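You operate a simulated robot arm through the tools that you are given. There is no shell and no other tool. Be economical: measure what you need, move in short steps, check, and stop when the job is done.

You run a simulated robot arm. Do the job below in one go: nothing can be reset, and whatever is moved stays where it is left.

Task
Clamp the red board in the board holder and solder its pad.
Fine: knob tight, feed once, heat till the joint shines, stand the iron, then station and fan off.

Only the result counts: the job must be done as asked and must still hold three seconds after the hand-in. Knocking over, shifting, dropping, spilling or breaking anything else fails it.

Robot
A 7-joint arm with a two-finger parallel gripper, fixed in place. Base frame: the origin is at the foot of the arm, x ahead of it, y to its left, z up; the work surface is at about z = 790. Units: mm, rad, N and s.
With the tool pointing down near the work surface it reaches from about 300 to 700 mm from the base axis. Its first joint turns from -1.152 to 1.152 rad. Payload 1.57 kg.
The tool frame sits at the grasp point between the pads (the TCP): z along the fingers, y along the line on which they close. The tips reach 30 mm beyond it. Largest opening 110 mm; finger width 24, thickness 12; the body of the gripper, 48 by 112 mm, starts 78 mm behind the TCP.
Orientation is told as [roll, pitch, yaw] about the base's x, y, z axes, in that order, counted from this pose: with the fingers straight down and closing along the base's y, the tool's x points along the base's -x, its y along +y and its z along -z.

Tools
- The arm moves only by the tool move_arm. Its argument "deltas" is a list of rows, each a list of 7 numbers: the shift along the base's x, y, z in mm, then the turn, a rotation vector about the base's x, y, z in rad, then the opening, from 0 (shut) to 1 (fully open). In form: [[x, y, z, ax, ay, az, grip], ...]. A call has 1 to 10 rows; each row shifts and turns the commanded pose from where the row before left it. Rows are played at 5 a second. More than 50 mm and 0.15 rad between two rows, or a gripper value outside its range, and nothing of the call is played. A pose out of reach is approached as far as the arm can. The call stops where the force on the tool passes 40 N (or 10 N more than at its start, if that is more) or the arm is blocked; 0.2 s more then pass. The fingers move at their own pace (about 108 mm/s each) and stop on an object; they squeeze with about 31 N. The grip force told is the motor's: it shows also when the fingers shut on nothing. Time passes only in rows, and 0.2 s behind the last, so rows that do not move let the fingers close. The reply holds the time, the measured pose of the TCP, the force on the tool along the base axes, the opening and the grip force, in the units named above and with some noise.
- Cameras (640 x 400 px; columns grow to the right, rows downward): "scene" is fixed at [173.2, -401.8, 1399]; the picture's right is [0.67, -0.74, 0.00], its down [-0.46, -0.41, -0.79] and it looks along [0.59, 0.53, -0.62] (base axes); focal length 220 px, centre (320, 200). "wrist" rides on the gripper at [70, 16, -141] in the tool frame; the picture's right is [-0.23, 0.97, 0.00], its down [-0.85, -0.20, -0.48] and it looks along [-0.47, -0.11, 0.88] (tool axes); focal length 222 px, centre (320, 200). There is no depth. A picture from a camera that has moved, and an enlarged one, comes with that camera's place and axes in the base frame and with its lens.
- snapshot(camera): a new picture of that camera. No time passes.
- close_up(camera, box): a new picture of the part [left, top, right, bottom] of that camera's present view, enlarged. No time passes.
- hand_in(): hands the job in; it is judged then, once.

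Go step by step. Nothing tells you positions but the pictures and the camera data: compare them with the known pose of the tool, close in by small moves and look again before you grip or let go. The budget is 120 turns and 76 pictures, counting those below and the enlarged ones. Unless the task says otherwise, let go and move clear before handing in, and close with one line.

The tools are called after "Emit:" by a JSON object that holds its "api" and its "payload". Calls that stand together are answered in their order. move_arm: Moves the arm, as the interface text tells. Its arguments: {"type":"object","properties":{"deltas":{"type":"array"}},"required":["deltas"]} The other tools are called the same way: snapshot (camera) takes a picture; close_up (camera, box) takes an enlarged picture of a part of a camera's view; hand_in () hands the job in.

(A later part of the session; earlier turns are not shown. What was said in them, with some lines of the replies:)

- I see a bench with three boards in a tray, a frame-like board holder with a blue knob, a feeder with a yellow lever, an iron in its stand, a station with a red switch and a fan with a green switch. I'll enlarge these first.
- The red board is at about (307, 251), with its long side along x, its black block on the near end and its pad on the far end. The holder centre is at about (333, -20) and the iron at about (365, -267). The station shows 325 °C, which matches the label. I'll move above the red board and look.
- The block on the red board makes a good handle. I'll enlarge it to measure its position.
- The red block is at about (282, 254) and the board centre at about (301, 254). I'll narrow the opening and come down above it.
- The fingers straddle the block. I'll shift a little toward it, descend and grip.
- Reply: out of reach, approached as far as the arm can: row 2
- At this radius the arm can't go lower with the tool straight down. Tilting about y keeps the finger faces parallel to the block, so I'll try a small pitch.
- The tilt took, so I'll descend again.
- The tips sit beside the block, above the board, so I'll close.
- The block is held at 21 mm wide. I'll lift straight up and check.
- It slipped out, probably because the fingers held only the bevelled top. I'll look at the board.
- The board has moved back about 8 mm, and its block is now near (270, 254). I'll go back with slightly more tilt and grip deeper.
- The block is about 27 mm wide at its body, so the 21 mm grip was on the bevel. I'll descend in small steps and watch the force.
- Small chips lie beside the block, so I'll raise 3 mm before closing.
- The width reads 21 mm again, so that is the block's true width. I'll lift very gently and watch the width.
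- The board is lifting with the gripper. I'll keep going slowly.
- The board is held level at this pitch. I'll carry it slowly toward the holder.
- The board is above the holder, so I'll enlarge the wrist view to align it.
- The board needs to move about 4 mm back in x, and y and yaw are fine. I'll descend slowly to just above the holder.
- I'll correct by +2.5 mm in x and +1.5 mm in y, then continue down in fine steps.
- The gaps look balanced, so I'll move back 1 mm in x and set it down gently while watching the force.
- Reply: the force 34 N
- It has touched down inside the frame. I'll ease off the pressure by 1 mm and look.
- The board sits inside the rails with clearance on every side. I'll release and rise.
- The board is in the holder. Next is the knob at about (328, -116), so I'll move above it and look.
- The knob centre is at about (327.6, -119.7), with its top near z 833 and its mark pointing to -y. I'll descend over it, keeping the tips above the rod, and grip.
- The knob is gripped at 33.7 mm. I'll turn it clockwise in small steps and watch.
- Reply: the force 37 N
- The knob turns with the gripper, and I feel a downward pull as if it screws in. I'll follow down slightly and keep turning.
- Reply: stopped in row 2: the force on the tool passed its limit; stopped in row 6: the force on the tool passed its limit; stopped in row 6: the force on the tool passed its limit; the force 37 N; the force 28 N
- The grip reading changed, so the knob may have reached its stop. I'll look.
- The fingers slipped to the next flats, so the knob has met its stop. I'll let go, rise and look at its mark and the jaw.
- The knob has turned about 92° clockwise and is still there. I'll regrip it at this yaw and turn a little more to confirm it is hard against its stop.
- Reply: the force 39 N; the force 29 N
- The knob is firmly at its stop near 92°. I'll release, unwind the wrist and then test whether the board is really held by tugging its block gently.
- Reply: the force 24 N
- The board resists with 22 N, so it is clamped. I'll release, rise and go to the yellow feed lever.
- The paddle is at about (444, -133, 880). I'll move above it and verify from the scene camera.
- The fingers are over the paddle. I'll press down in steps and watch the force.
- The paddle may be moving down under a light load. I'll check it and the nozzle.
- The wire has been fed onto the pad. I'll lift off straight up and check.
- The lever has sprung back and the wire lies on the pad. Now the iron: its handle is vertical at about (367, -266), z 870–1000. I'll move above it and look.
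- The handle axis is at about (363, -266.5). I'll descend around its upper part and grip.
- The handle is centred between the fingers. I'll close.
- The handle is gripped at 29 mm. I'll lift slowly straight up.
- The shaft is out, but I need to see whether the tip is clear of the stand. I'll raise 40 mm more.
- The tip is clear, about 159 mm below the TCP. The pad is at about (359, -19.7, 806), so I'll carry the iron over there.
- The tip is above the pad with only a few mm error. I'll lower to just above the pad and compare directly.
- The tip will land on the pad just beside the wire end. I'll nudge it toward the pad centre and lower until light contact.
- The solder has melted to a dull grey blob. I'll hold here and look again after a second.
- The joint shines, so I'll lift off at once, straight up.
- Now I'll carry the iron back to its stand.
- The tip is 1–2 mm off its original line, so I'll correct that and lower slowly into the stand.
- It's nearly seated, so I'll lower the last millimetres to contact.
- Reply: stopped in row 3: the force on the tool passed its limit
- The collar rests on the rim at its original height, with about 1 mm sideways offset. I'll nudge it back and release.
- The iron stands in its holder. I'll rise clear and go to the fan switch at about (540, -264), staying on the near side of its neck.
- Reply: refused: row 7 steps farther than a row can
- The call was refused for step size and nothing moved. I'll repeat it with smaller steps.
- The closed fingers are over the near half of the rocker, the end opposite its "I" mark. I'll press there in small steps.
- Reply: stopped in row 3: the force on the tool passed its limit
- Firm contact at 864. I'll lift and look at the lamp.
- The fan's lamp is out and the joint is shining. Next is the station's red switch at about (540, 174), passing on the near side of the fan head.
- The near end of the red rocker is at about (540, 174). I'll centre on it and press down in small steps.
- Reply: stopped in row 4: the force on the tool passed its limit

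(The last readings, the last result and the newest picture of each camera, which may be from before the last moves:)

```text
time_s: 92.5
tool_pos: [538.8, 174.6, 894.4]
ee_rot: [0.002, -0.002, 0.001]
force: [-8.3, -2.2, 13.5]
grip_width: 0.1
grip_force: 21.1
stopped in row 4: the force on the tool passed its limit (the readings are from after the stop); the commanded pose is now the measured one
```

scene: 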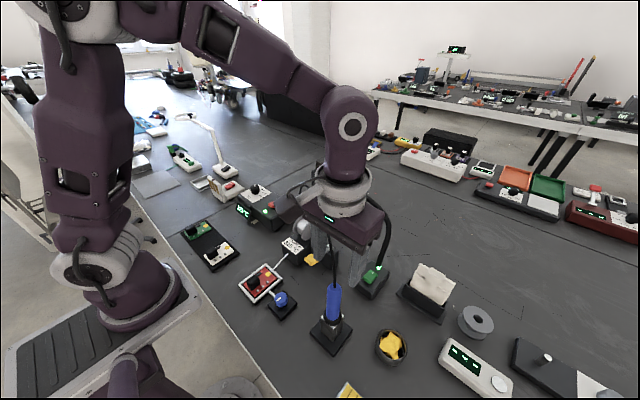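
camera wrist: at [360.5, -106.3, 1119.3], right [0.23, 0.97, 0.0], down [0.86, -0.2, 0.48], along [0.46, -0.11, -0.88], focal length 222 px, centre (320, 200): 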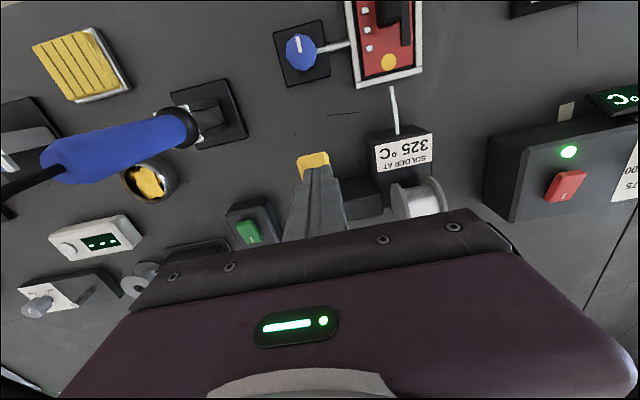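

Firm contact at 894. I'll lift and check the lamp.

Emit:
{"api": "move_arm", "payload": {"deltas": [[0, 0, 30, 0, 0, 0, 0], [0, 0, 45, 0, 0, 0, 0], [-30, 0, 40, 0, 0, 0, 0], [-40, 0, 20, 0, 0, 0, 0], [-40, 0, 0, 0, 0, 0, 0.2]]}}

Emit:
{"api": "close_up", "payload": {"camera": "scene", "box": [180, 160, 404, 300]}}

```text
time_s: 93.7
tool_pos: [426.3, 172.8, 1028.1]
ee_rot: [0.001, -0.004, 0.002]
force: [0.8, 0.7, -0.2]
grip_width: 22.0
grip_force: 0.0
```

```text
2.86 times, centred on (292, 230) of scene
camera zoom: at [173.2, -401.8, 1399.0], right [0.67, -0.74, 0.0], down [-0.46, -0.41, -0.79], along [0.59, 0.53, -0.62], focal length 628 px, centre (400, 114)
```

zoom: 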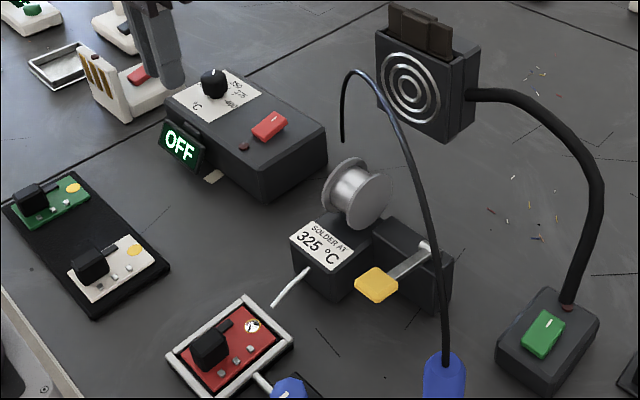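

The station shows OFF, the fan's lamp is out, the board is clamped with a shining joint, and the iron is in its stand with the arm clear. I'm handing in.

Emit:
{"api": "hand_in", "payload": {}}

```text
The job is handed in.
```

The red board is clamped and its pad soldered with a shiny joint, the iron is back in its stand, and the station and fan are off; I handed the job in and no verdict came back.
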